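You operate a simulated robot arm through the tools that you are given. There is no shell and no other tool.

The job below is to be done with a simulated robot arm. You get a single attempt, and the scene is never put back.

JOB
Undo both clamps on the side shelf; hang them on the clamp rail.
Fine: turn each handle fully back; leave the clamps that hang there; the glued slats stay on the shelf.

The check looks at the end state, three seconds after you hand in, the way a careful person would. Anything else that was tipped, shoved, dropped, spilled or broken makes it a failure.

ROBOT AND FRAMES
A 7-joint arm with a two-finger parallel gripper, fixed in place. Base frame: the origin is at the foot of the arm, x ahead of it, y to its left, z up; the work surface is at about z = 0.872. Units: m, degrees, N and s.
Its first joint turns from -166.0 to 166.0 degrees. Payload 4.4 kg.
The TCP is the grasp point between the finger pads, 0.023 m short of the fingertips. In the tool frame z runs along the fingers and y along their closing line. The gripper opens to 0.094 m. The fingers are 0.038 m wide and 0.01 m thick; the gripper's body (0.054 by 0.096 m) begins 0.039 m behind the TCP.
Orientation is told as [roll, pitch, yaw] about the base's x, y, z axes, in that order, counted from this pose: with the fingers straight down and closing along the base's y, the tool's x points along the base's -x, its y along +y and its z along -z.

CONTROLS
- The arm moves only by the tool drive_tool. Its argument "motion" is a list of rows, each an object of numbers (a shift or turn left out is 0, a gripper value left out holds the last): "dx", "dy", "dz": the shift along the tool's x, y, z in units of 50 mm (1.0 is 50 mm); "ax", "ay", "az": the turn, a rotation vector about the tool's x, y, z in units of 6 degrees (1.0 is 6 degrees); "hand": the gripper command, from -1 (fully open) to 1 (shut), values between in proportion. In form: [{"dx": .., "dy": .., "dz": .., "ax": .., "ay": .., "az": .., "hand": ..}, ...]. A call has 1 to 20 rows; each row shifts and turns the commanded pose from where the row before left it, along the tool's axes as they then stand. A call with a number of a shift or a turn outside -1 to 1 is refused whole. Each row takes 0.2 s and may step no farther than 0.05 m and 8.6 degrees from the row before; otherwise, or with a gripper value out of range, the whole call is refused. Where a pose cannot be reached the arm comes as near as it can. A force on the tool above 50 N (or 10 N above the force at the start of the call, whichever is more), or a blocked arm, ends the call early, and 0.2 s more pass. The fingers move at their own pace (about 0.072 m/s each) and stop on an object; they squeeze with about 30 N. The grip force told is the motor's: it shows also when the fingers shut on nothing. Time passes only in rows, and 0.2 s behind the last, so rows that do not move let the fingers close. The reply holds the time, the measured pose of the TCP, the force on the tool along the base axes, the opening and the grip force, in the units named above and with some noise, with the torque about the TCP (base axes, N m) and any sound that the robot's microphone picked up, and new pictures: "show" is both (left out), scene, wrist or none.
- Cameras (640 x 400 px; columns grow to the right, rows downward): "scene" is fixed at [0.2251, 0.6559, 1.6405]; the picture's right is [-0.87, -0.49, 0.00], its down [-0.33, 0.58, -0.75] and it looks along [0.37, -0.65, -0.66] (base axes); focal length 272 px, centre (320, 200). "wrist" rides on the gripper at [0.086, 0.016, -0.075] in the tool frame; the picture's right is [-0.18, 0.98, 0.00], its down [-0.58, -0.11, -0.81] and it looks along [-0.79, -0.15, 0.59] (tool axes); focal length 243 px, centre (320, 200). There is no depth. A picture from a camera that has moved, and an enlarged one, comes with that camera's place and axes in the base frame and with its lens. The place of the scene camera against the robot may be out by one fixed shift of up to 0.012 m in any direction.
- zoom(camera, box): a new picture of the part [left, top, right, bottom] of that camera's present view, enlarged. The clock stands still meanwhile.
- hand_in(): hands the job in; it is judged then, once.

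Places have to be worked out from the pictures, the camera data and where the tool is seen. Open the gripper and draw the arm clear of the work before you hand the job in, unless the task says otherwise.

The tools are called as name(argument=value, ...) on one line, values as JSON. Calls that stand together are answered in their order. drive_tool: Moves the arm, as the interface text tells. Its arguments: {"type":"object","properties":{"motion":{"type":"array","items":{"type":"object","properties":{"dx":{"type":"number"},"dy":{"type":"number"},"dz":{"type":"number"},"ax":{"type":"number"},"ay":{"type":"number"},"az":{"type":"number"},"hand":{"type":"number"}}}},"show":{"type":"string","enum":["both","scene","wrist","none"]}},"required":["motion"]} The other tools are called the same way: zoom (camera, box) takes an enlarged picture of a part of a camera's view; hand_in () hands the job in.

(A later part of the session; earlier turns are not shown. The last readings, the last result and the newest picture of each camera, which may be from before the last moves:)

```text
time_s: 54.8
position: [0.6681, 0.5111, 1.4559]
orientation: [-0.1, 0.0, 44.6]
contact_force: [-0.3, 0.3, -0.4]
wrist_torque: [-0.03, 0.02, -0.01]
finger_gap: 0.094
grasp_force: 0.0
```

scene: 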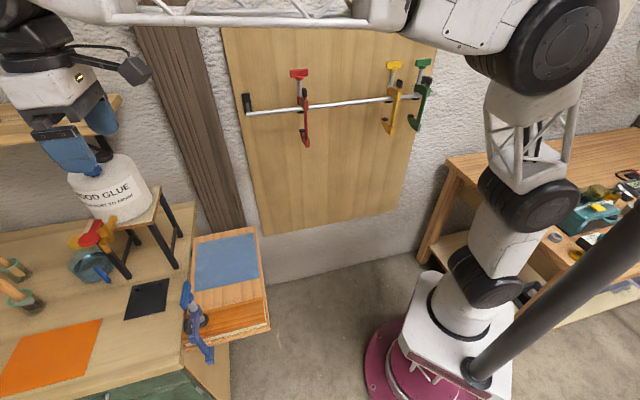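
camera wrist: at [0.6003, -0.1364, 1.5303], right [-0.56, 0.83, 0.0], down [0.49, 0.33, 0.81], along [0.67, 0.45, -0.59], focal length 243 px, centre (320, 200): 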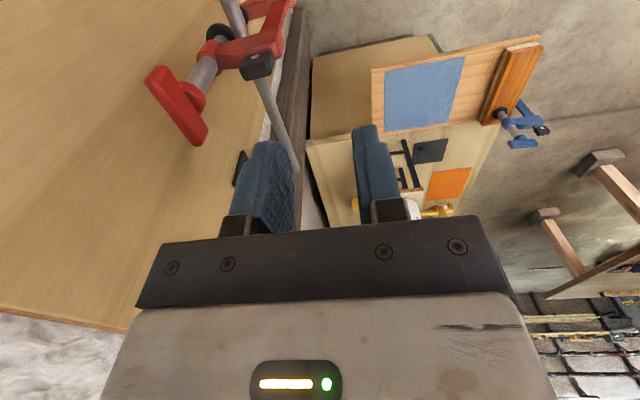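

Above blue now. I turn clockwise to -45° and lower to z≈1.2 for a look.

drive_tool(motion=[{"az": 0.995}, {"az": 0.995}, {"az": 0.995}, {"az": 0.995}, {"az": 0.995}, {"az": 0.995}, {"az": 0.995}, {"az": 0.995}, {"az": 0.995}, {"az": 0.995}, {"az": 0.995}, {"az": 0.995}, {"az": 0.995}, {"az": 0.995}, {"az": 0.995}, {"dz": 1}, {"dz": 1}, {"dz": 1}, {"dz": 1}, {"dz": 1}], show="both")

zoom(camera="wrist", box=[220, 0, 420, 130])

```text
time_s: 59.0
position: [0.6635, 0.5117, 1.2039]
orientation: [0.2, 0.0, -45.0]
contact_force: [0.5, 1.0, 1.6]
wrist_torque: [-0.04, -0.04, -0.01]
finger_gap: 0.094
grasp_force: 0.0
camera wrist: at [0.6151, 0.5831, 1.2777], right [0.83, 0.56, 0.0], down [0.33, -0.49, 0.81], along [0.46, -0.67, -0.59], focal length 243 px, centre (320, 200)
```

scene: 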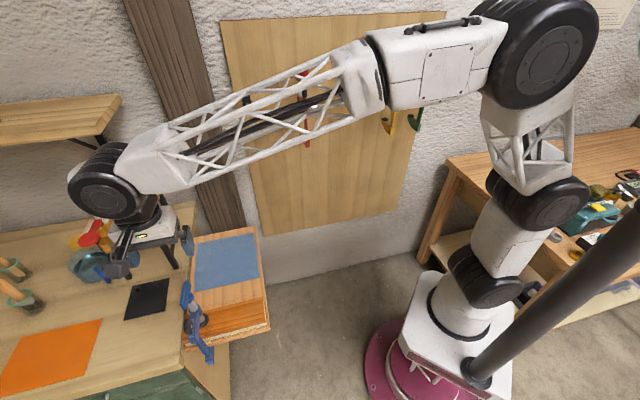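
wrist: 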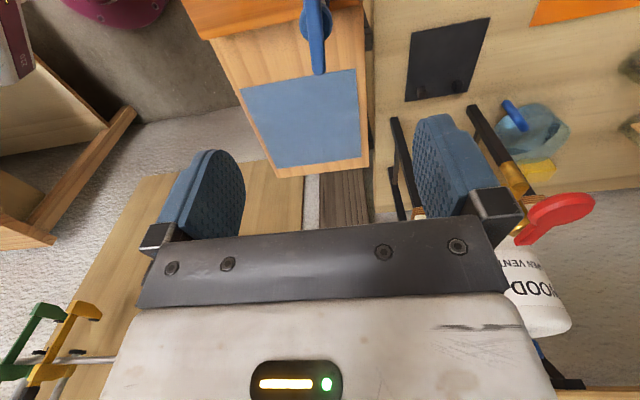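

```text
3.08 times, centred on (320, 65) of wrist
camera zoom: at [0.6151, 0.5831, 1.2777], right [0.83, 0.56, 0.0], down [0.33, -0.49, 0.81], along [0.46, -0.67, -0.59], focal length 746 px, centre (320, 615)
```

zoom: 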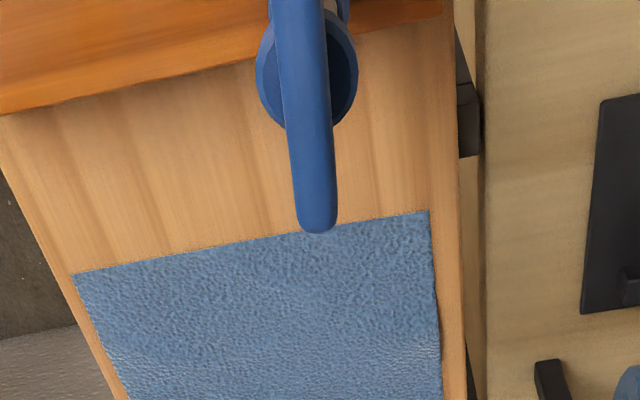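

The blue wing is yawed about -5.5° from n; its axis is at about n≈0.100, l≈0.830, the same layout as red. I shift 7 mm, turn 5.7° and lower to z≈1.085 for a close check.

drive_tool(motion=[{"dx": 0.15, "dy": -0.02}, {"az": 0.475}, {"az": 0.475}, {"dz": 0.8}, {"dz": 0.8}, {"dz": 0.5}, {"dz": 0.27}, {}], show="both")

zoom(camera="wrist", box=[220, 80, 420, 240])

zoom(camera="scene", box=[165, 210, 285, 370])

```text
time_s: 60.8
position: [0.6616, 0.5175, 1.0883]
orientation: [0.0, -0.1, -50.8]
contact_force: [0.4, -1.0, 0.0]
wrist_torque: [0.0, 0.01, -0.01]
finger_gap: 0.0939
grasp_force: 0.1
camera wrist: at [0.6193, 0.5935, 1.1619], right [0.88, 0.48, 0.0], down [0.28, -0.52, 0.81], along [0.39, -0.71, -0.59], focal length 243 px, centre (320, 200)
```

scene: 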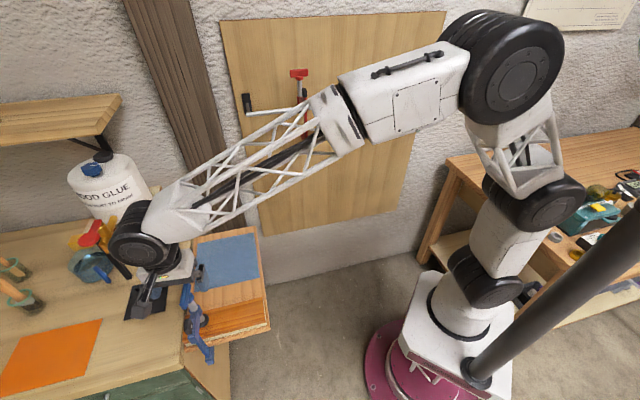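
wrist: 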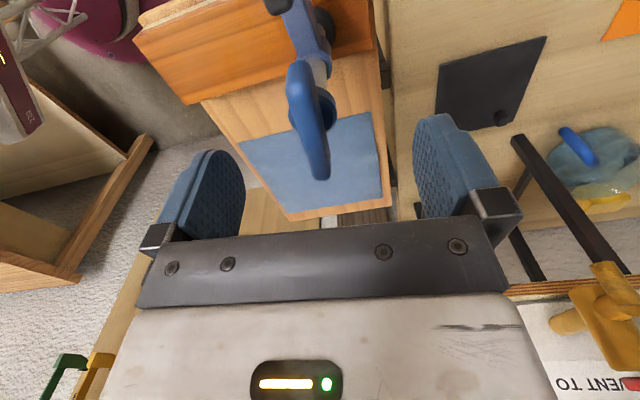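

```text
2.50 times, centred on (320, 160) of wrist
camera zoom: at [0.6193, 0.5935, 1.1619], right [0.88, 0.48, 0.0], down [0.28, -0.52, 0.81], along [0.39, -0.71, -0.59], focal length 606 px, centre (320, 300)
```

zoom: 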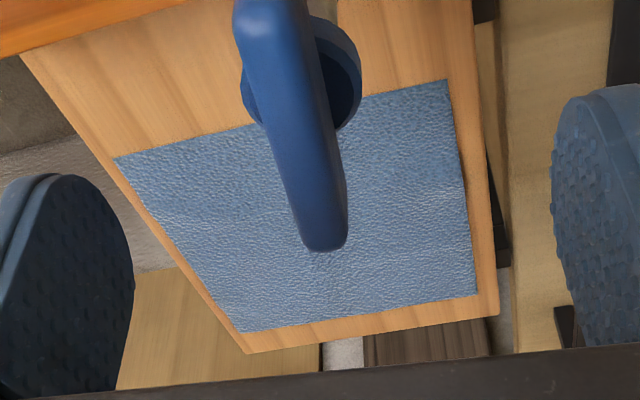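

```text
2.50 times, centred on (225, 290) of scene
camera zoom: at [0.2251, 0.6559, 1.6405], right [-0.87, -0.49, 0.0], down [-0.33, 0.58, -0.75], along [0.37, -0.65, -0.66], focal length 680 px, centre (558, -25)
```

zoom: 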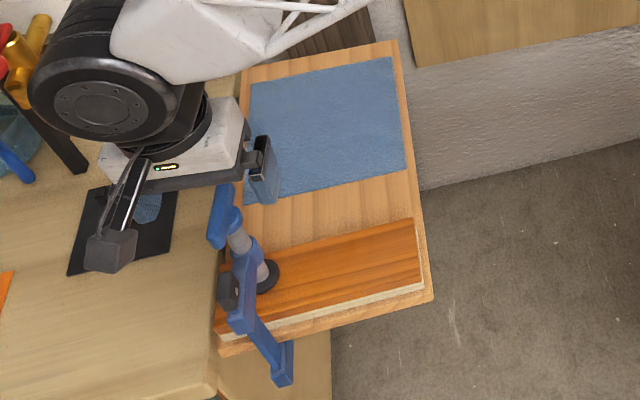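

The angle matches, but the wing sits about 4.8 mm to the -y side of the tool. I shift dy -4.5 mm and lower to z≈1.075 to recheck.

drive_tool(motion=[{"dy": -0.09}, {"dz": 0.26}, {}], show="wrist")

zoom(camera="wrist", box=[220, 80, 420, 240])

```text
time_s: 61.6
position: [0.6581, 0.5124, 1.0752]
orientation: [0.1, 0.0, -50.7]
contact_force: [0.5, 1.2, 0.1]
wrist_torque: [-0.02, -0.01, 0.0]
finger_gap: 0.094
grasp_force: 0.0
camera wrist: at [0.6162, 0.5897, 1.1485], right [0.88, 0.48, 0.0], down [0.28, -0.52, 0.81], along [0.39, -0.71, -0.59], focal length 243 px, centre (320, 200)
```

wrist: 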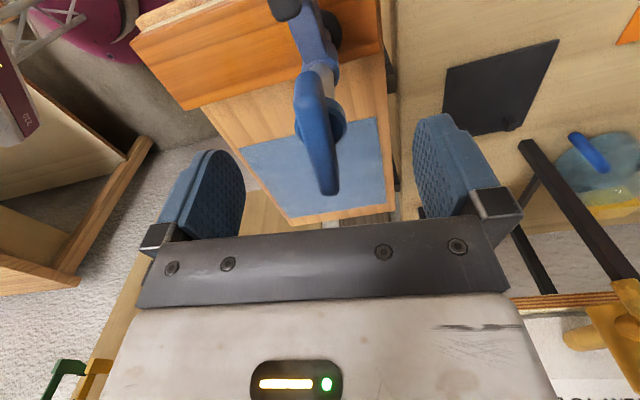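

```text
2.50 times, centred on (320, 160) of wrist
camera zoom: at [0.6162, 0.5897, 1.1485], right [0.88, 0.48, 0.0], down [0.28, -0.52, 0.81], along [0.39, -0.71, -0.59], focal length 606 px, centre (320, 300)
```

zoom: 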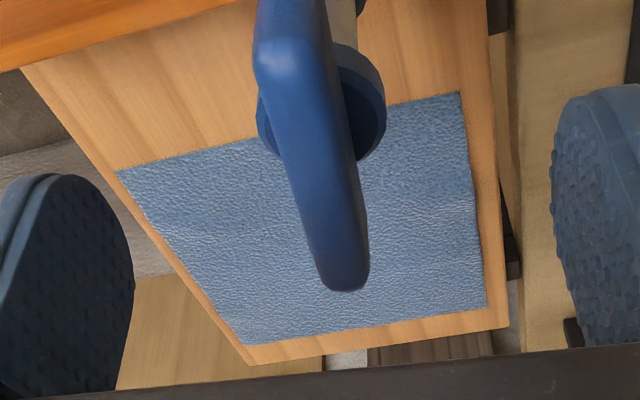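

This now looks the same as red did at this height. I lower 8 mm and close on the wing.

drive_tool(motion=[{"dz": 0.16}, {"hand": 1}, {"hand": 1}, {"hand": 1}, {"hand": 1}, {"hand": 1}], show="wrist")

zoom(camera="wrist", box=[220, 80, 420, 240])

```text
time_s: 63.0
position: [0.6586, 0.5133, 1.0672]
orientation: [0.1, 0.1, -50.8]
contact_force: [0.8, -0.3, 0.7]
wrist_torque: [0.06, -0.06, -0.02]
finger_gap: 0.0115
grasp_force: 30.1
camera wrist: at [0.6166, 0.59, 1.1406], right [0.88, 0.48, 0.0], down [0.28, -0.52, 0.81], along [0.39, -0.71, -0.59], focal length 243 px, centre (320, 200)
```

wrist: 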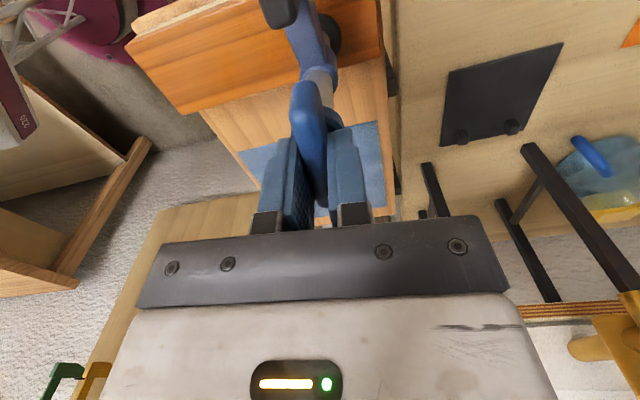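

```text
2.50 times, centred on (320, 160) of wrist
camera zoom: at [0.6166, 0.59, 1.1406], right [0.88, 0.48, 0.0], down [0.28, -0.52, 0.81], along [0.39, -0.71, -0.59], focal length 606 px, centre (320, 300)
```

zoom: 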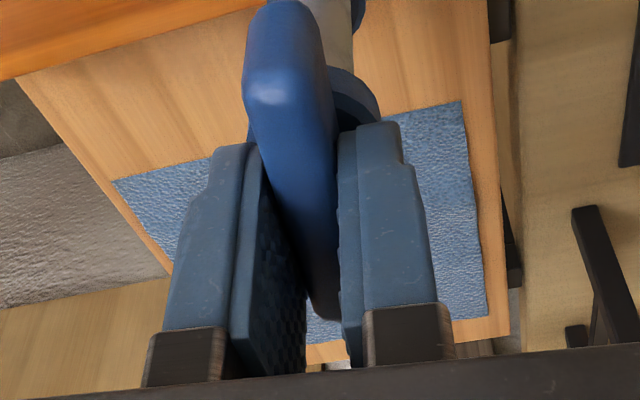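

The blue wing is gripped (11.5 mm, forces tiny). I turn the first 24° counter-clockwise with about 0.65 mm lift per row.

drive_tool(motion=[{"az": -1, "dz": -0.013}, {"az": -1, "dz": -0.013}, {"az": -1, "dz": -0.013}, {"az": -1, "dz": -0.013}], show="none")

```text
time_s: 64.0
position: [0.6579, 0.5137, 1.0696]
orientation: [0.1, 0.0, -26.7]
contact_force: [6.5, 2.6, 0.2]
wrist_torque: [-0.06, -1.01, -0.03]
finger_gap: 0.0114
grasp_force: 30.2
```

Vertical force is zero and side force only ~7 N. I continue 30° more at the same rate.

drive_tool(motion=[{"az": -1, "dz": -0.013}, {"az": -1, "dz": -0.013}, {"az": -1, "dz": -0.013}, {"az": -1, "dz": -0.013}, {"az": -1, "dz": -0.013}], show="both")

zoom(camera="scene", box=[165, 210, 285, 370])

zoom(camera="wrist", box=[220, 0, 460, 160])

```text
time_s: 65.2
position: [0.6576, 0.5124, 1.0726]
orientation: [0.0, 0.0, 3.4]
contact_force: [7.4, 7.1, 0.1]
wrist_torque: [0.63, -0.88, -0.06]
finger_gap: 0.0115
grasp_force: 29.9
camera wrist: at [0.5707, 0.5231, 1.1468], right [0.13, 0.99, 0.0], down [0.59, -0.07, 0.81], along [0.8, -0.1, -0.59], focal length 243 px, centre (320, 200)
```

scene: 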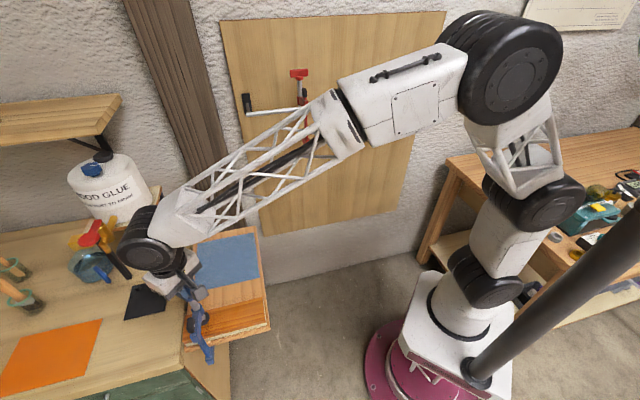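
wrist: 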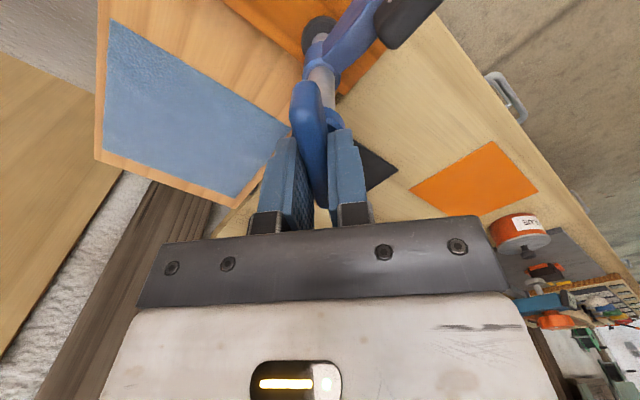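

```text
2.50 times, centred on (225, 290) of scene
camera zoom: at [0.2251, 0.6559, 1.6405], right [-0.87, -0.49, 0.0], down [-0.33, 0.58, -0.75], along [0.37, -0.65, -0.66], focal length 680 px, centre (558, -25)
```

zoom: 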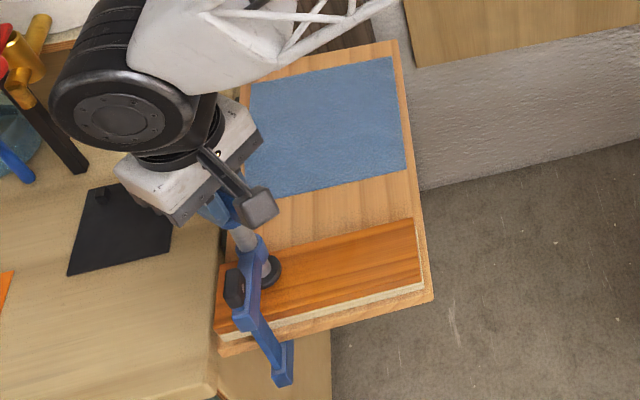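

```text
2.50 times, centred on (340, 80) of wrist
camera zoom: at [0.5707, 0.5231, 1.1468], right [0.13, 0.99, 0.0], down [0.59, -0.07, 0.81], along [0.8, -0.1, -0.59], focal length 606 px, centre (270, 500)
```

zoom: 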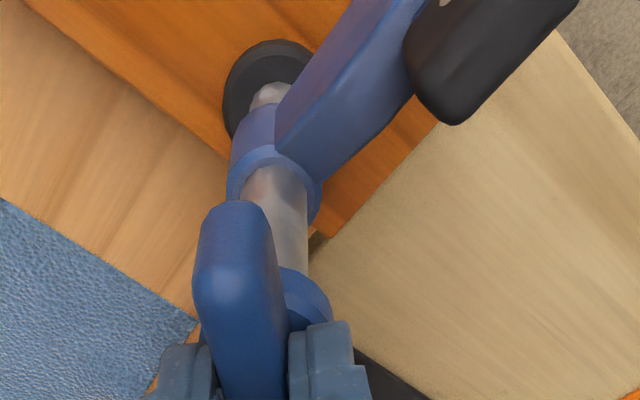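

At 54° there's about a 10 N side force along +l, meaning my turning centre is about 1–1.5 mm off. I shift the tool that way to relieve it before going on.

drive_tool(motion=[{"dx": -0.018, "dy": 0.018}, {}], show="none")

```text
time_s: 65.8
position: [0.6595, 0.5136, 1.072]
orientation: [0.1, 0.0, 3.3]
contact_force: [-1.1, 6.6, 2.4]
wrist_torque: [0.49, 1.06, -0.04]
finger_gap: 0.0118
grasp_force: 30.0
```

drive_tool(motion=[{"dx": 0.008, "dy": 0.012}, {"az": -1, "dz": -0.013}, {"az": -1, "dz": -0.013}, {"az": -1, "dz": -0.013}], show="none")

```text
time_s: 66.8
position: [0.6579, 0.5142, 1.0751]
orientation: [0.0, 0.0, 21.3]
contact_force: [5.1, 8.6, 0.9]
wrist_torque: [0.78, -0.69, -0.05]
finger_gap: 0.0116
grasp_force: 30.2
```

drive_tool(motion=[{"dx": -0.016, "dy": 0.012}, {"az": -1, "dz": -0.013}, {"az": -1, "dz": -0.013}, {"az": -1, "dz": -0.013}], show="both")

zoom(camera="scene", box=[165, 210, 285, 370])

zoom(camera="wrist", box=[220, 0, 460, 160])

```text
time_s: 67.8
position: [0.6589, 0.5146, 1.077]
orientation: [0.0, 0.0, 39.3]
contact_force: [-2.4, 1.9, -1.8]
wrist_torque: [0.23, 0.31, 0.04]
finger_gap: 0.0116
grasp_force: 29.4
camera wrist: at [0.5816, 0.4722, 1.1505], right [-0.48, 0.88, 0.0], down [0.52, 0.28, 0.81], along [0.71, 0.39, -0.59], focal length 243 px, centre (320, 200)
```

scene: 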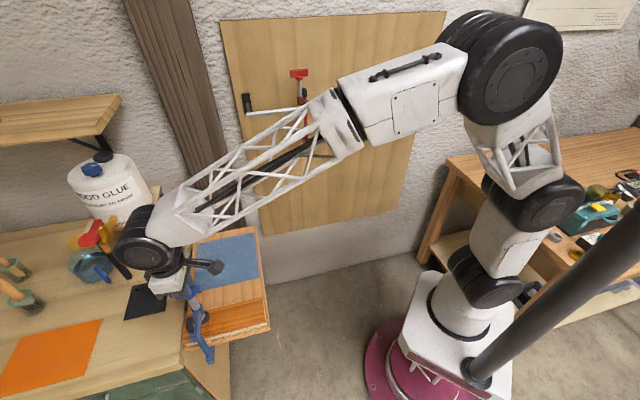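
wrist: 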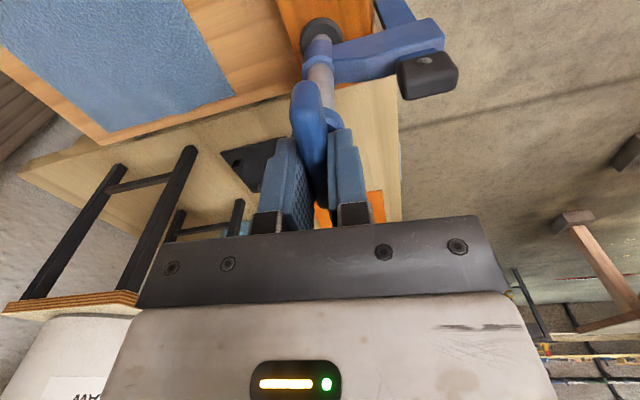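

```text
2.50 times, centred on (225, 290) of scene
camera zoom: at [0.2251, 0.6559, 1.6405], right [-0.87, -0.49, 0.0], down [-0.33, 0.58, -0.75], along [0.37, -0.65, -0.66], focal length 680 px, centre (558, -25)
```

zoom: 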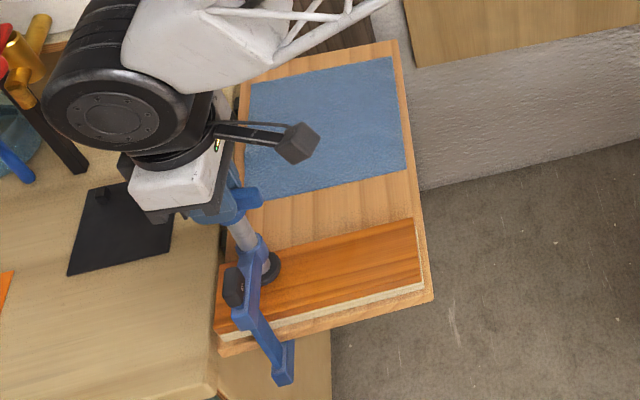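

```text
2.50 times, centred on (340, 80) of wrist
camera zoom: at [0.5816, 0.4722, 1.1505], right [-0.48, 0.88, 0.0], down [0.52, 0.28, 0.81], along [0.71, 0.39, -0.59], focal length 606 px, centre (270, 500)
```

zoom: 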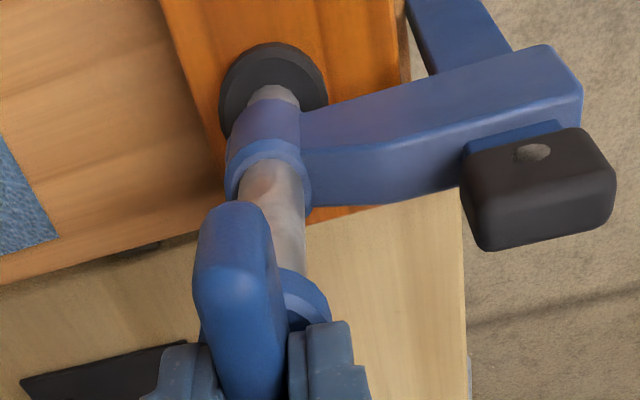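

At 90° the body hasn't moved and the forces are near zero: it has just loosened. I continue 12° to reach the stop and see whether the body starts to follow.

drive_tool(motion=[{"az": -1, "dz": -0.013}, {"az": -1}, {}], show="wrist")

zoom(camera="wrist", box=[220, 0, 460, 160])

zoom(camera="scene", box=[165, 210, 285, 370])

```text
time_s: 68.6
position: [0.6579, 0.5151, 1.0775]
orientation: [0.0, 0.0, 51.3]
contact_force: [-2.3, 2.8, 0.1]
wrist_torque: [0.41, 0.16, -0.09]
finger_gap: 0.0116
grasp_force: 29.8
camera wrist: at [0.5917, 0.4574, 1.1516], right [-0.65, 0.76, 0.0], down [0.45, 0.39, 0.81], along [0.61, 0.53, -0.59], focal length 243 px, centre (320, 200)
```

wrist: 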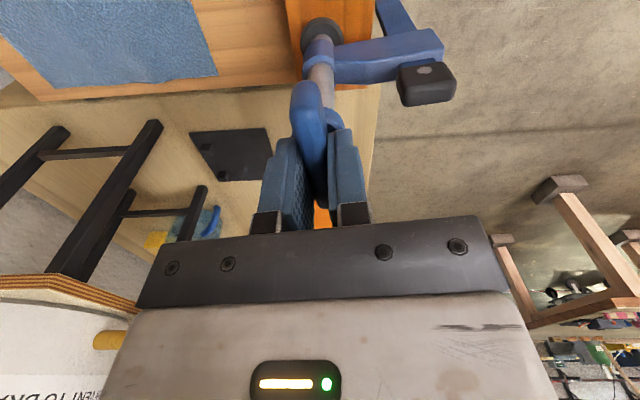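

```text
2.50 times, centred on (340, 80) of wrist
camera zoom: at [0.5917, 0.4574, 1.1516], right [-0.65, 0.76, 0.0], down [0.45, 0.39, 0.81], along [0.61, 0.53, -0.59], focal length 606 px, centre (270, 500)
```

zoom: 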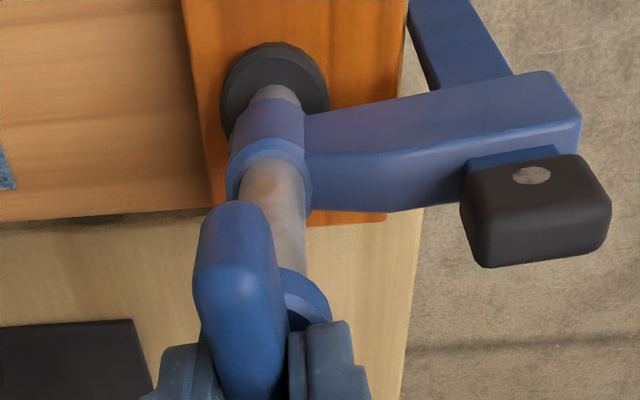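

```text
2.50 times, centred on (225, 290) of scene
camera zoom: at [0.2251, 0.6559, 1.6405], right [-0.87, -0.49, 0.0], down [-0.33, 0.58, -0.75], along [0.37, -0.65, -0.66], focal length 680 px, centre (558, -25)
```

zoom: 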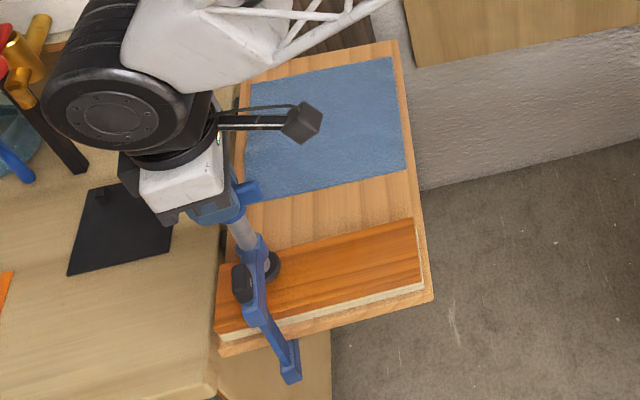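

The body has just begun to follow (tail moved slightly), so the handle is at or near its stop. I lift 3 mm so the pad is off the slat, then turn on until the bar meets the shelf edge, to make sure the stop is reached.

drive_tool(motion=[{"dz": -0.06}, {}, {"az": -1}, {"az": -1}, {"az": -1}, {"az": -1}], show="none")

```text
time_s: 70.0
position: [0.6583, 0.5147, 1.0805]
orientation: [0.1, 0.1, 75.3]
contact_force: [-2.8, 6.2, -6.0]
wrist_torque: [1.05, 0.41, -0.33]
finger_gap: 0.0123
grasp_force: 30.0
```

drive_tool(motion=[{"az": -0.5}, {}], show="both")

zoom(camera="wrist", box=[220, 0, 460, 160])

zoom(camera="scene", box=[165, 210, 285, 370])

```text
time_s: 70.6
position: [0.6589, 0.5157, 1.0806]
orientation: [0.0, 0.0, 78.2]
contact_force: [-3.2, 3.9, -6.2]
wrist_torque: [0.77, 0.55, -0.23]
finger_gap: 0.012
grasp_force: 29.7
camera wrist: at [0.6257, 0.4335, 1.1546], right [-0.92, 0.38, 0.0], down [0.23, 0.55, 0.81], along [0.31, 0.75, -0.59], focal length 243 px, centre (320, 200)
```

scene: 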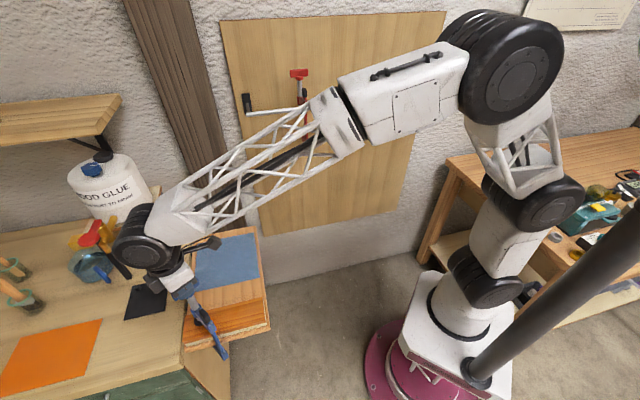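
wrist: 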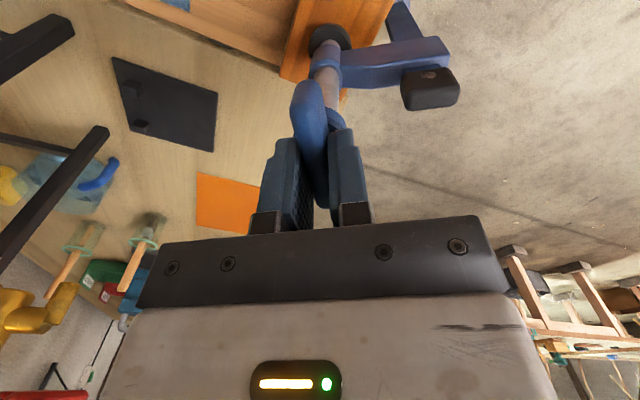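

```text
2.50 times, centred on (340, 80) of wrist
camera zoom: at [0.6257, 0.4335, 1.1546], right [-0.92, 0.38, 0.0], down [0.23, 0.55, 0.81], along [0.31, 0.75, -0.59], focal length 606 px, centre (270, 500)
```

zoom: 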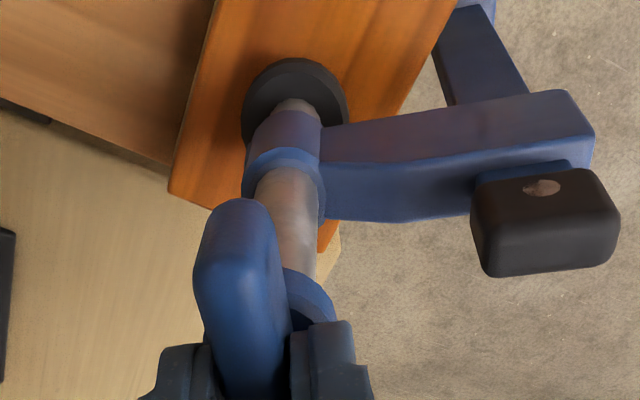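

```text
2.50 times, centred on (225, 290) of scene
camera zoom: at [0.2251, 0.6559, 1.6405], right [-0.87, -0.49, 0.0], down [-0.33, 0.58, -0.75], along [0.37, -0.65, -0.66], focal length 680 px, centre (558, -25)
```

zoom: 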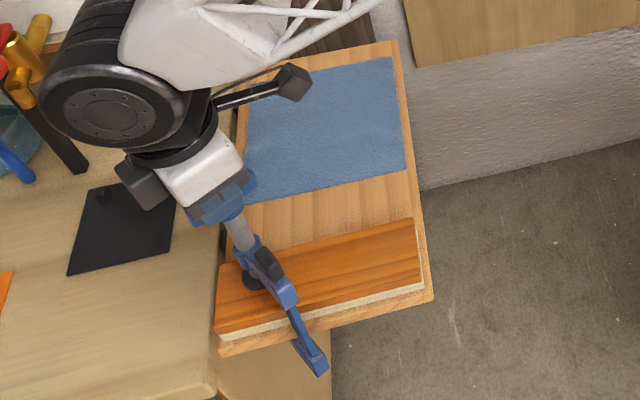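

The bar meets the shelf edge with torque building (-0.3 N·m, well above the 0.05 during free turning), so the handle is at its stop; the slats are unmoved. I turn back clockwise 33° to realign the jaw towards the wall.

drive_tool(motion=[{"az": 1}, {"az": 1}, {"az": 1}, {"az": 1}, {"az": 1}, {"az": 0.55}, {}, {}], show="both")

zoom(camera="wrist", box=[220, 0, 460, 160])

zoom(camera="scene", box=[165, 210, 285, 370])

```text
time_s: 72.4
position: [0.6583, 0.5148, 1.0807]
orientation: [-0.1, 0.0, 44.9]
contact_force: [-3.0, 1.1, -5.3]
wrist_torque: [0.18, 0.43, 0.01]
finger_gap: 0.0116
grasp_force: 30.2
camera wrist: at [0.5865, 0.4645, 1.1541], right [-0.56, 0.83, 0.0], down [0.49, 0.33, 0.81], along [0.67, 0.45, -0.59], focal length 243 px, centre (320, 200)
```

scene: 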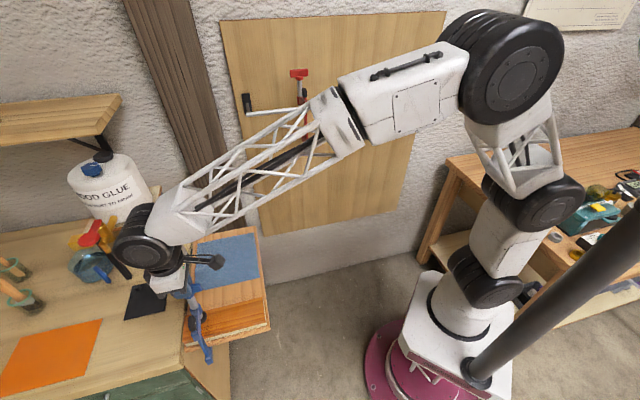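
wrist: 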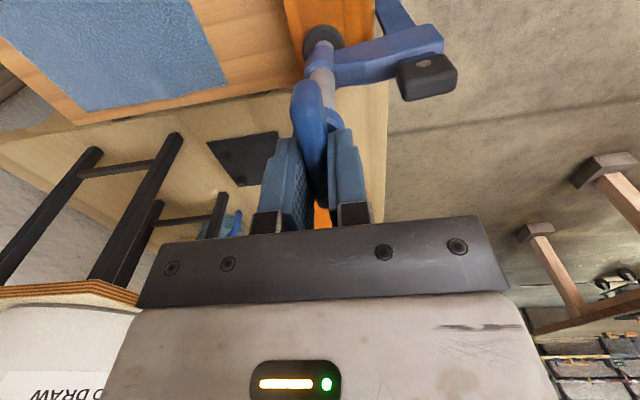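

```text
2.50 times, centred on (340, 80) of wrist
camera zoom: at [0.5865, 0.4645, 1.1541], right [-0.56, 0.83, 0.0], down [0.49, 0.33, 0.81], along [0.67, 0.45, -0.59], focal length 606 px, centre (270, 500)
```

zoom: 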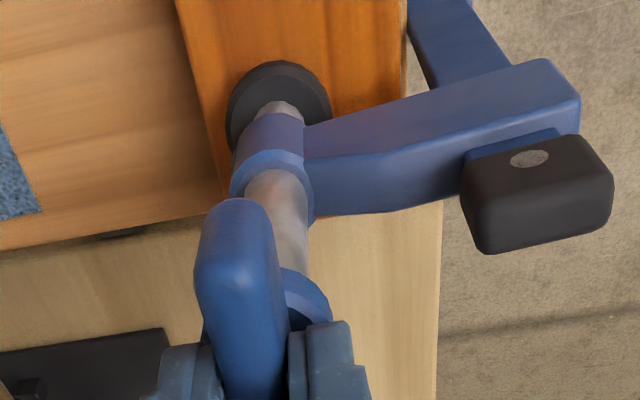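

```text
2.50 times, centred on (225, 290) of scene
camera zoom: at [0.2251, 0.6559, 1.6405], right [-0.87, -0.49, 0.0], down [-0.33, 0.58, -0.75], along [0.37, -0.65, -0.66], focal length 680 px, centre (558, -25)
```

zoom: 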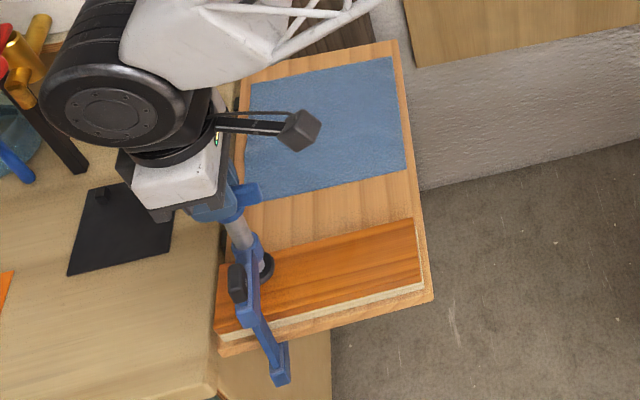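

Blue's arm is back in line. I lower 2 mm to centre the play, then slide out along -n slowly.

drive_tool(motion=[{"dz": 0.04}, {"dy": 0.1}, {"dy": 0.15}, {"dy": 0.2}, {"dy": 0.25}, {}], show="scene")

zoom(camera="scene", box=[165, 210, 285, 370])

```text
time_s: 73.8
position: [0.6334, 0.5389, 1.079]
orientation: [0.0, 0.0, 44.8]
contact_force: [-0.5, -0.1, -4.6]
wrist_torque: [-0.09, -0.1, -0.03]
finger_gap: 0.0116
grasp_force: 29.9
```

scene: 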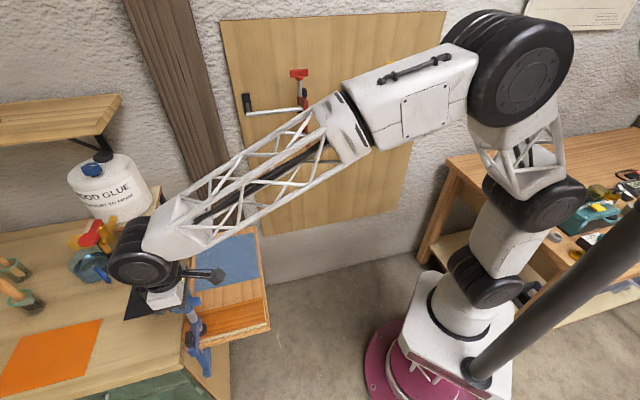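

```text
2.50 times, centred on (225, 290) of scene
camera zoom: at [0.2251, 0.6559, 1.6405], right [-0.87, -0.49, 0.0], down [-0.33, 0.58, -0.75], along [0.37, -0.65, -0.66], focal length 680 px, centre (558, -25)
```

zoom: 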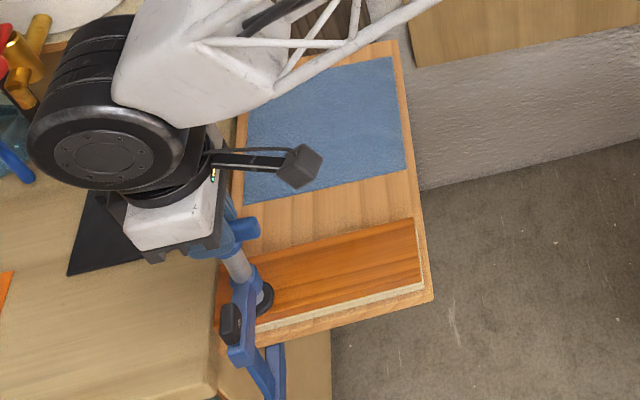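

It is free (-4.6 N, its own weight) and the slats are untouched. I continue out 90 mm and lift high.

drive_tool(motion=[{"dy": 0.4}, {"dy": 0.4}, {"dy": 0.5}, {"dy": 0.5}, {"dz": -0.5}, {"dz": -0.8}, {"dz": -0.9}, {"dz": -0.9}, {"dz": -0.9}, {"dz": -0.9}, {"dz": -0.9}, {"dz": -0.9}, {"dz": -0.7}, {}], show="both")

zoom(camera="scene", box=[165, 210, 285, 370])

```text
time_s: 76.8
position: [0.5715, 0.604, 1.4509]
orientation: [0.0, 0.0, 45.0]
contact_force: [0.0, -0.8, -4.6]
wrist_torque: [-0.13, -0.11, 0.0]
finger_gap: 0.0117
grasp_force: 30.2
camera wrist: at [0.4991, 0.5542, 1.5243], right [-0.56, 0.83, 0.0], down [0.49, 0.33, 0.81], along [0.67, 0.45, -0.59], focal length 243 px, centre (320, 200)
```

scene: 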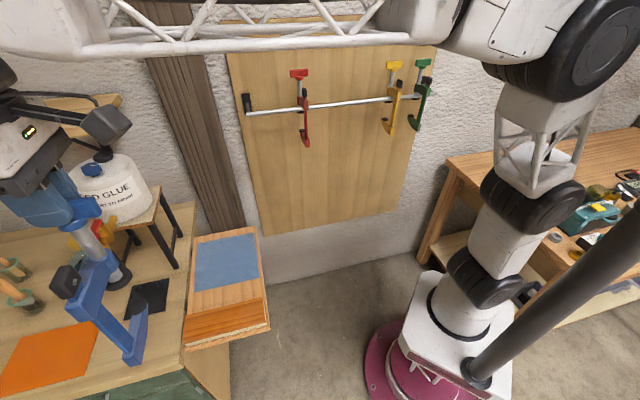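
wrist: 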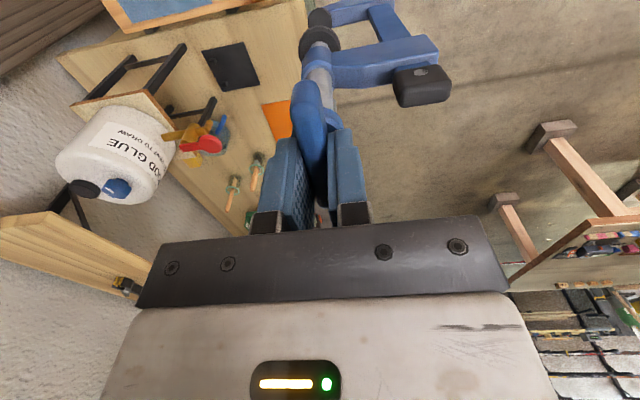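

```text
2.50 times, centred on (225, 290) of scene
camera zoom: at [0.2251, 0.6559, 1.6405], right [-0.87, -0.49, 0.0], down [-0.33, 0.58, -0.75], along [0.37, -0.65, -0.66], focal length 680 px, centre (558, -25)
```

zoom: 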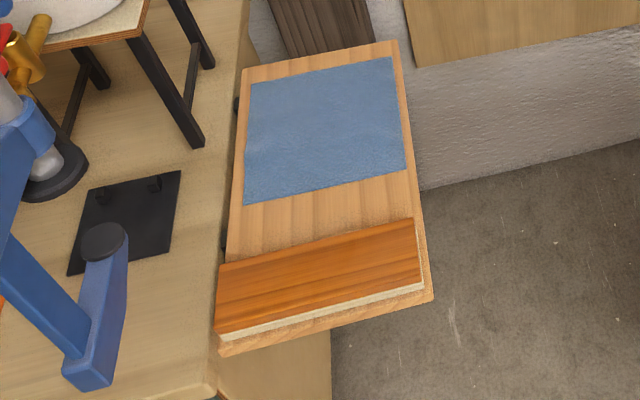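

The slats are still in place on the shelf and blue is in hand. I carry it high to in front of the rail at l≈0.27, between red and yellow, at n≈0.50.

drive_tool(motion=[{"dx": 0.33, "dy": -0.31}, {"dx": 0.66, "dy": -0.615}, {"dx": 0.66, "dy": -0.615}, {"dx": 0.66, "dy": -0.615}, {"dx": 0.66, "dy": -0.615}, {"dx": 0.66, "dy": -0.615}, {"dx": 0.66, "dy": -0.615}, {"dx": 0.66, "dy": -0.615}, {"dx": 0.66, "dy": -0.615}, {"dx": 0.66, "dy": -0.615}, {"dx": 0.66, "dy": -0.615}, {"dx": 0.66, "dy": -0.615}, {"dx": 0.66, "dy": -0.615}, {"dx": 0.66, "dy": -0.615}, {"dx": 0.66, "dy": -0.615}, {"dx": 0.66, "dy": -0.615}, {"dx": 0.66, "dy": -0.615}, {"dx": 0.33, "dy": -0.31}, {}], show="both")

zoom(camera="wrist", box=[200, 0, 440, 150])

zoom(camera="scene", box=[240, 0, 450, 160])

```text
time_s: 80.8
position: [0.5462, -0.1656, 1.449]
orientation: [0.0, 0.0, 44.9]
contact_force: [0.6, -0.2, -4.0]
wrist_torque: [-0.11, -0.08, -0.02]
finger_gap: 0.0118
grasp_force: 30.3
camera wrist: at [0.4727, -0.2147, 1.5229], right [-0.56, 0.83, 0.0], down [0.49, 0.33, 0.81], along [0.67, 0.45, -0.59], focal length 243 px, centre (320, 200)
```

scene: 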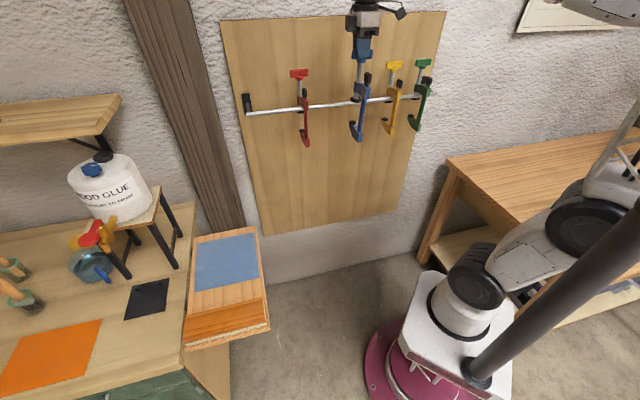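
wrist: 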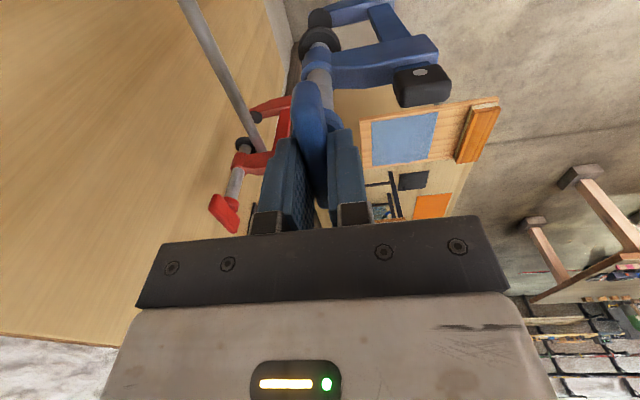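

```text
2.67 times, centred on (320, 75) of wrist
camera zoom: at [0.4727, -0.2147, 1.5229], right [-0.56, 0.83, 0.0], down [0.49, 0.33, 0.81], along [0.67, 0.45, -0.59], focal length 647 px, centre (320, 533)
```

zoom: 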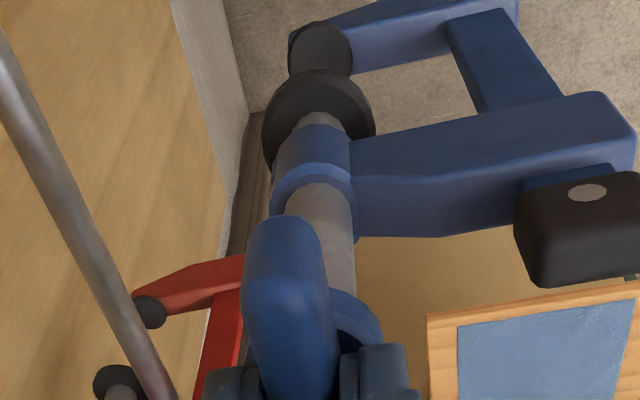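

```text
2.50 times, centred on (345, 80) of scene
camera zoom: at [0.2251, 0.6559, 1.6405], right [-0.87, -0.49, 0.0], down [-0.33, 0.58, -0.75], along [0.37, -0.65, -0.66], focal length 680 px, centre (258, 500)
```

zoom: 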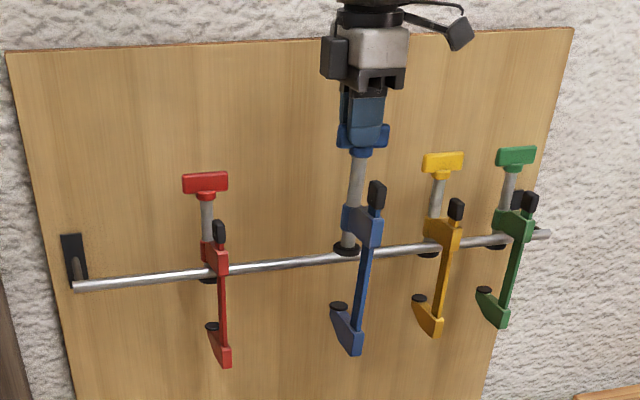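

Blue is in front of the rail at l≈0.27 with the same exposed screw length as red. I lower to z≈1.406 and advance in stages as before.

drive_tool(motion=[{"dz": 0.43}, {"dz": 0.43}, {"dy": -0.6}, {"dy": -0.5}, {}], show="both")

zoom(camera="wrist", box=[200, 0, 440, 150])

zoom(camera="scene", box=[280, 10, 430, 160])

```text
time_s: 82.0
position: [0.5824, -0.2029, 1.4064]
orientation: [0.0, 0.0, 44.9]
contact_force: [0.4, -0.2, -4.6]
wrist_torque: [-0.11, -0.08, -0.01]
finger_gap: 0.012
grasp_force: 30.1
camera wrist: at [0.5102, -0.2532, 1.4798], right [-0.56, 0.83, 0.0], down [0.49, 0.33, 0.81], along [0.67, 0.45, -0.59], focal length 243 px, centre (320, 200)
```

scene: 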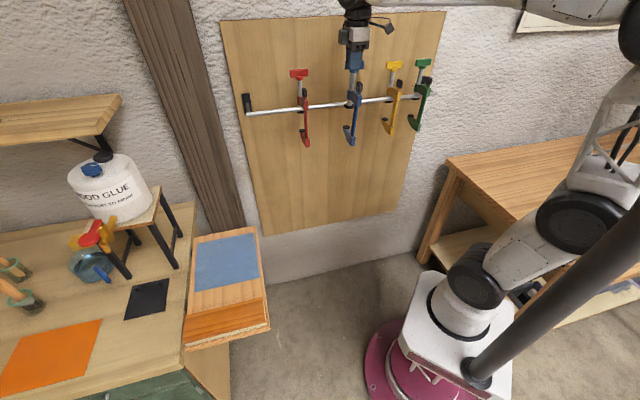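
wrist: 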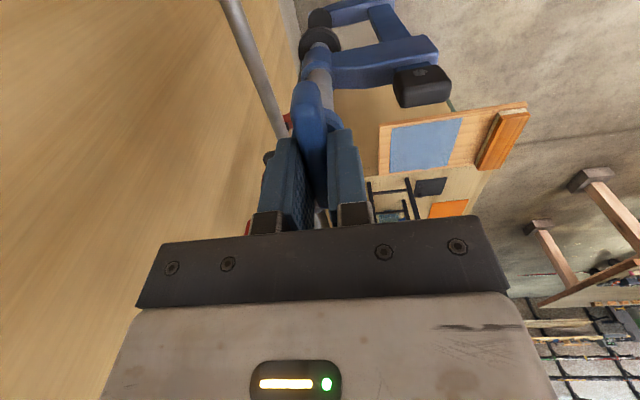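

```text
2.67 times, centred on (320, 75) of wrist
camera zoom: at [0.5102, -0.2532, 1.4798], right [-0.56, 0.83, 0.0], down [0.49, 0.33, 0.81], along [0.67, 0.45, -0.59], focal length 647 px, centre (320, 533)
```

zoom: 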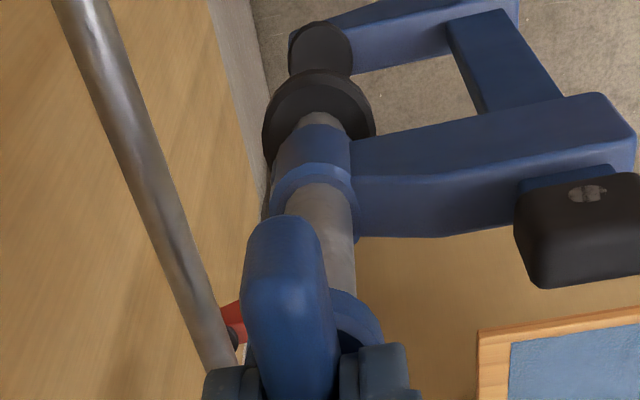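

```text
2.67 times, centred on (355, 85) of scene
camera zoom: at [0.2251, 0.6559, 1.6405], right [-0.87, -0.49, 0.0], down [-0.33, 0.58, -0.75], along [0.37, -0.65, -0.66], focal length 725 px, centre (227, 507)
```

zoom: 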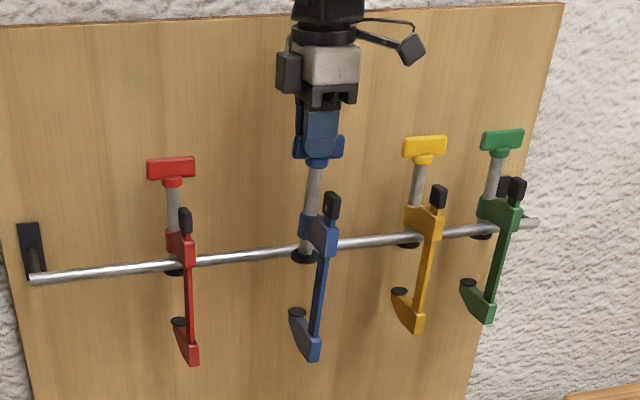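

The rail line matches the earlier estimate (n≈0.618). I advance 55 mm so the pad passes over the rail.

drive_tool(motion=[{"dy": -0.4}, {"dy": -0.4}, {"dy": -0.3}, {}], show="both")

zoom(camera="wrist", box=[200, 0, 440, 150])

zoom(camera="scene", box=[310, 20, 400, 150])

```text
time_s: 83.0
position: [0.6208, -0.2427, 1.4057]
orientation: [0.0, 0.0, 45.0]
contact_force: [-0.1, 0.8, -3.7]
wrist_torque: [-0.11, -0.11, -0.03]
finger_gap: 0.0116
grasp_force: 29.8
camera wrist: at [0.5494, -0.2924, 1.4805], right [-0.56, 0.83, 0.0], down [0.49, 0.33, 0.81], along [0.67, 0.45, -0.59], focal length 243 px, centre (320, 200)
```

scene: 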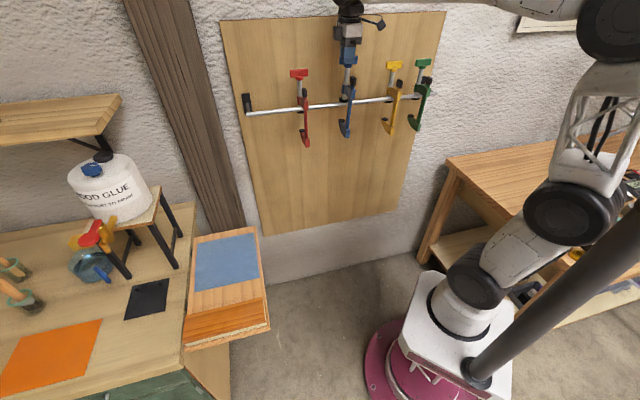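
wrist: 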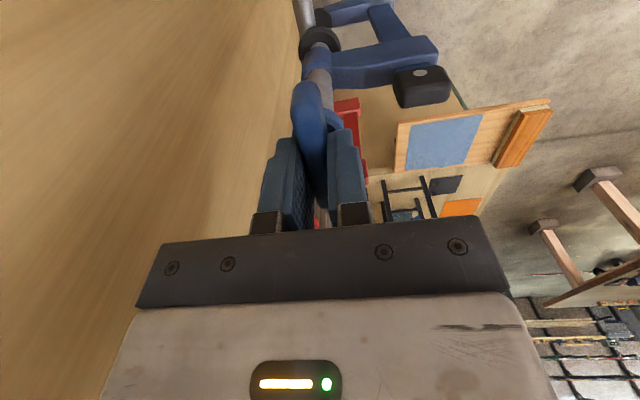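

```text
2.67 times, centred on (320, 75) of wrist
camera zoom: at [0.5494, -0.2924, 1.4805], right [-0.56, 0.83, 0.0], down [0.49, 0.33, 0.81], along [0.67, 0.45, -0.59], focal length 647 px, centre (320, 533)
```

zoom: 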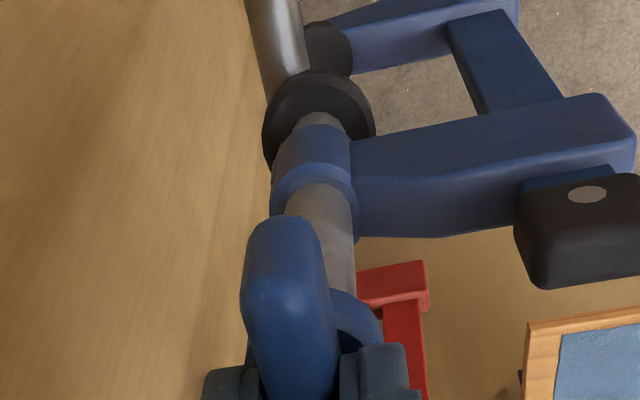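

```text
3.08 times, centred on (355, 85) of scene
camera zoom: at [0.2251, 0.6559, 1.6405], right [-0.87, -0.49, 0.0], down [-0.33, 0.58, -0.75], along [0.37, -0.65, -0.66], focal length 836 px, centre (212, 554)
```

zoom: 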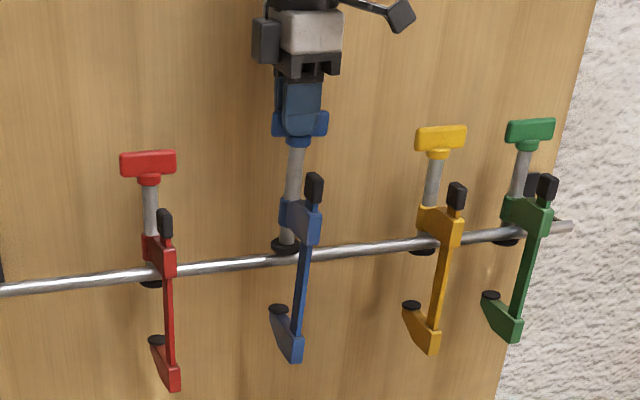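

No contact; the rail is inside the throat. I advance another 40 mm to bring the rail between pad and bar.

drive_tool(motion=[{"dy": -0.3}, {"dy": -0.3}, {"dy": -0.2}, {}], show="both")

zoom(camera="wrist", box=[200, 0, 440, 150])

zoom(camera="scene", box=[310, 20, 400, 150])

```text
time_s: 84.0
position: [0.6502, -0.271, 1.406]
orientation: [0.1, 0.0, 44.9]
contact_force: [0.4, -0.2, -3.1]
wrist_torque: [-0.1, -0.11, 0.03]
finger_gap: 0.0115
grasp_force: 30.3
camera wrist: at [0.5778, -0.3202, 1.4793], right [-0.56, 0.83, 0.0], down [0.49, 0.33, 0.81], along [0.67, 0.45, -0.59], focal length 243 px, centre (320, 200)
```

scene: 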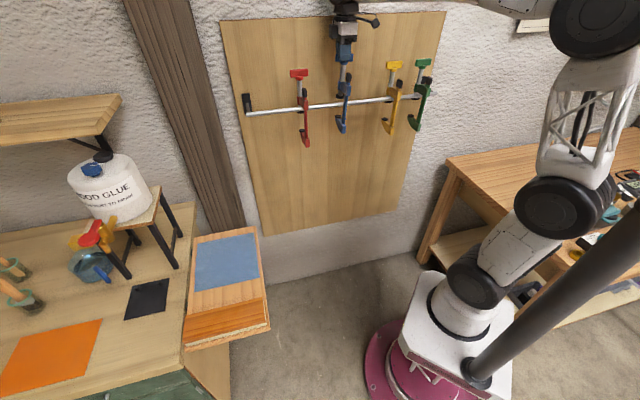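
wrist: 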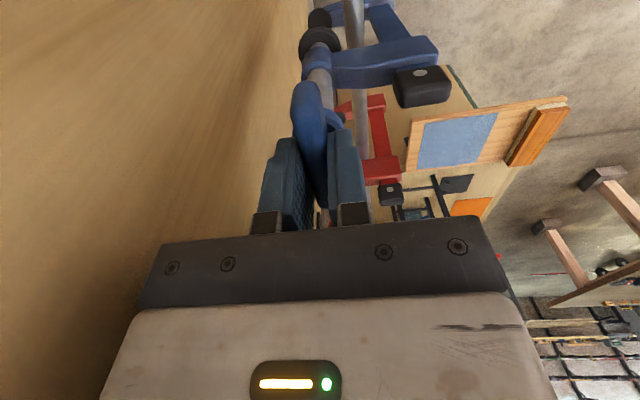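

```text
2.67 times, centred on (320, 75) of wrist
camera zoom: at [0.5778, -0.3202, 1.4793], right [-0.56, 0.83, 0.0], down [0.49, 0.33, 0.81], along [0.67, 0.45, -0.59], focal length 647 px, centre (320, 533)
```

zoom: 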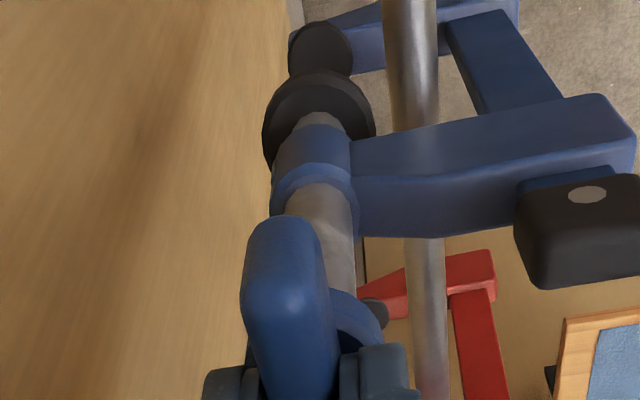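

```text
3.08 times, centred on (355, 85) of scene
camera zoom: at [0.2251, 0.6559, 1.6405], right [-0.87, -0.49, 0.0], down [-0.33, 0.58, -0.75], along [0.37, -0.65, -0.66], focal length 836 px, centre (212, 554)
```

zoom: 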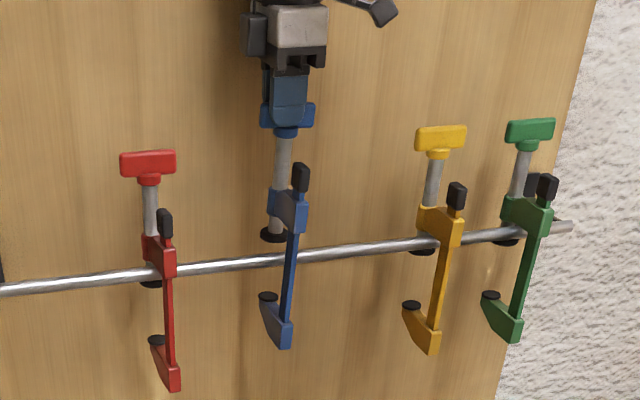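

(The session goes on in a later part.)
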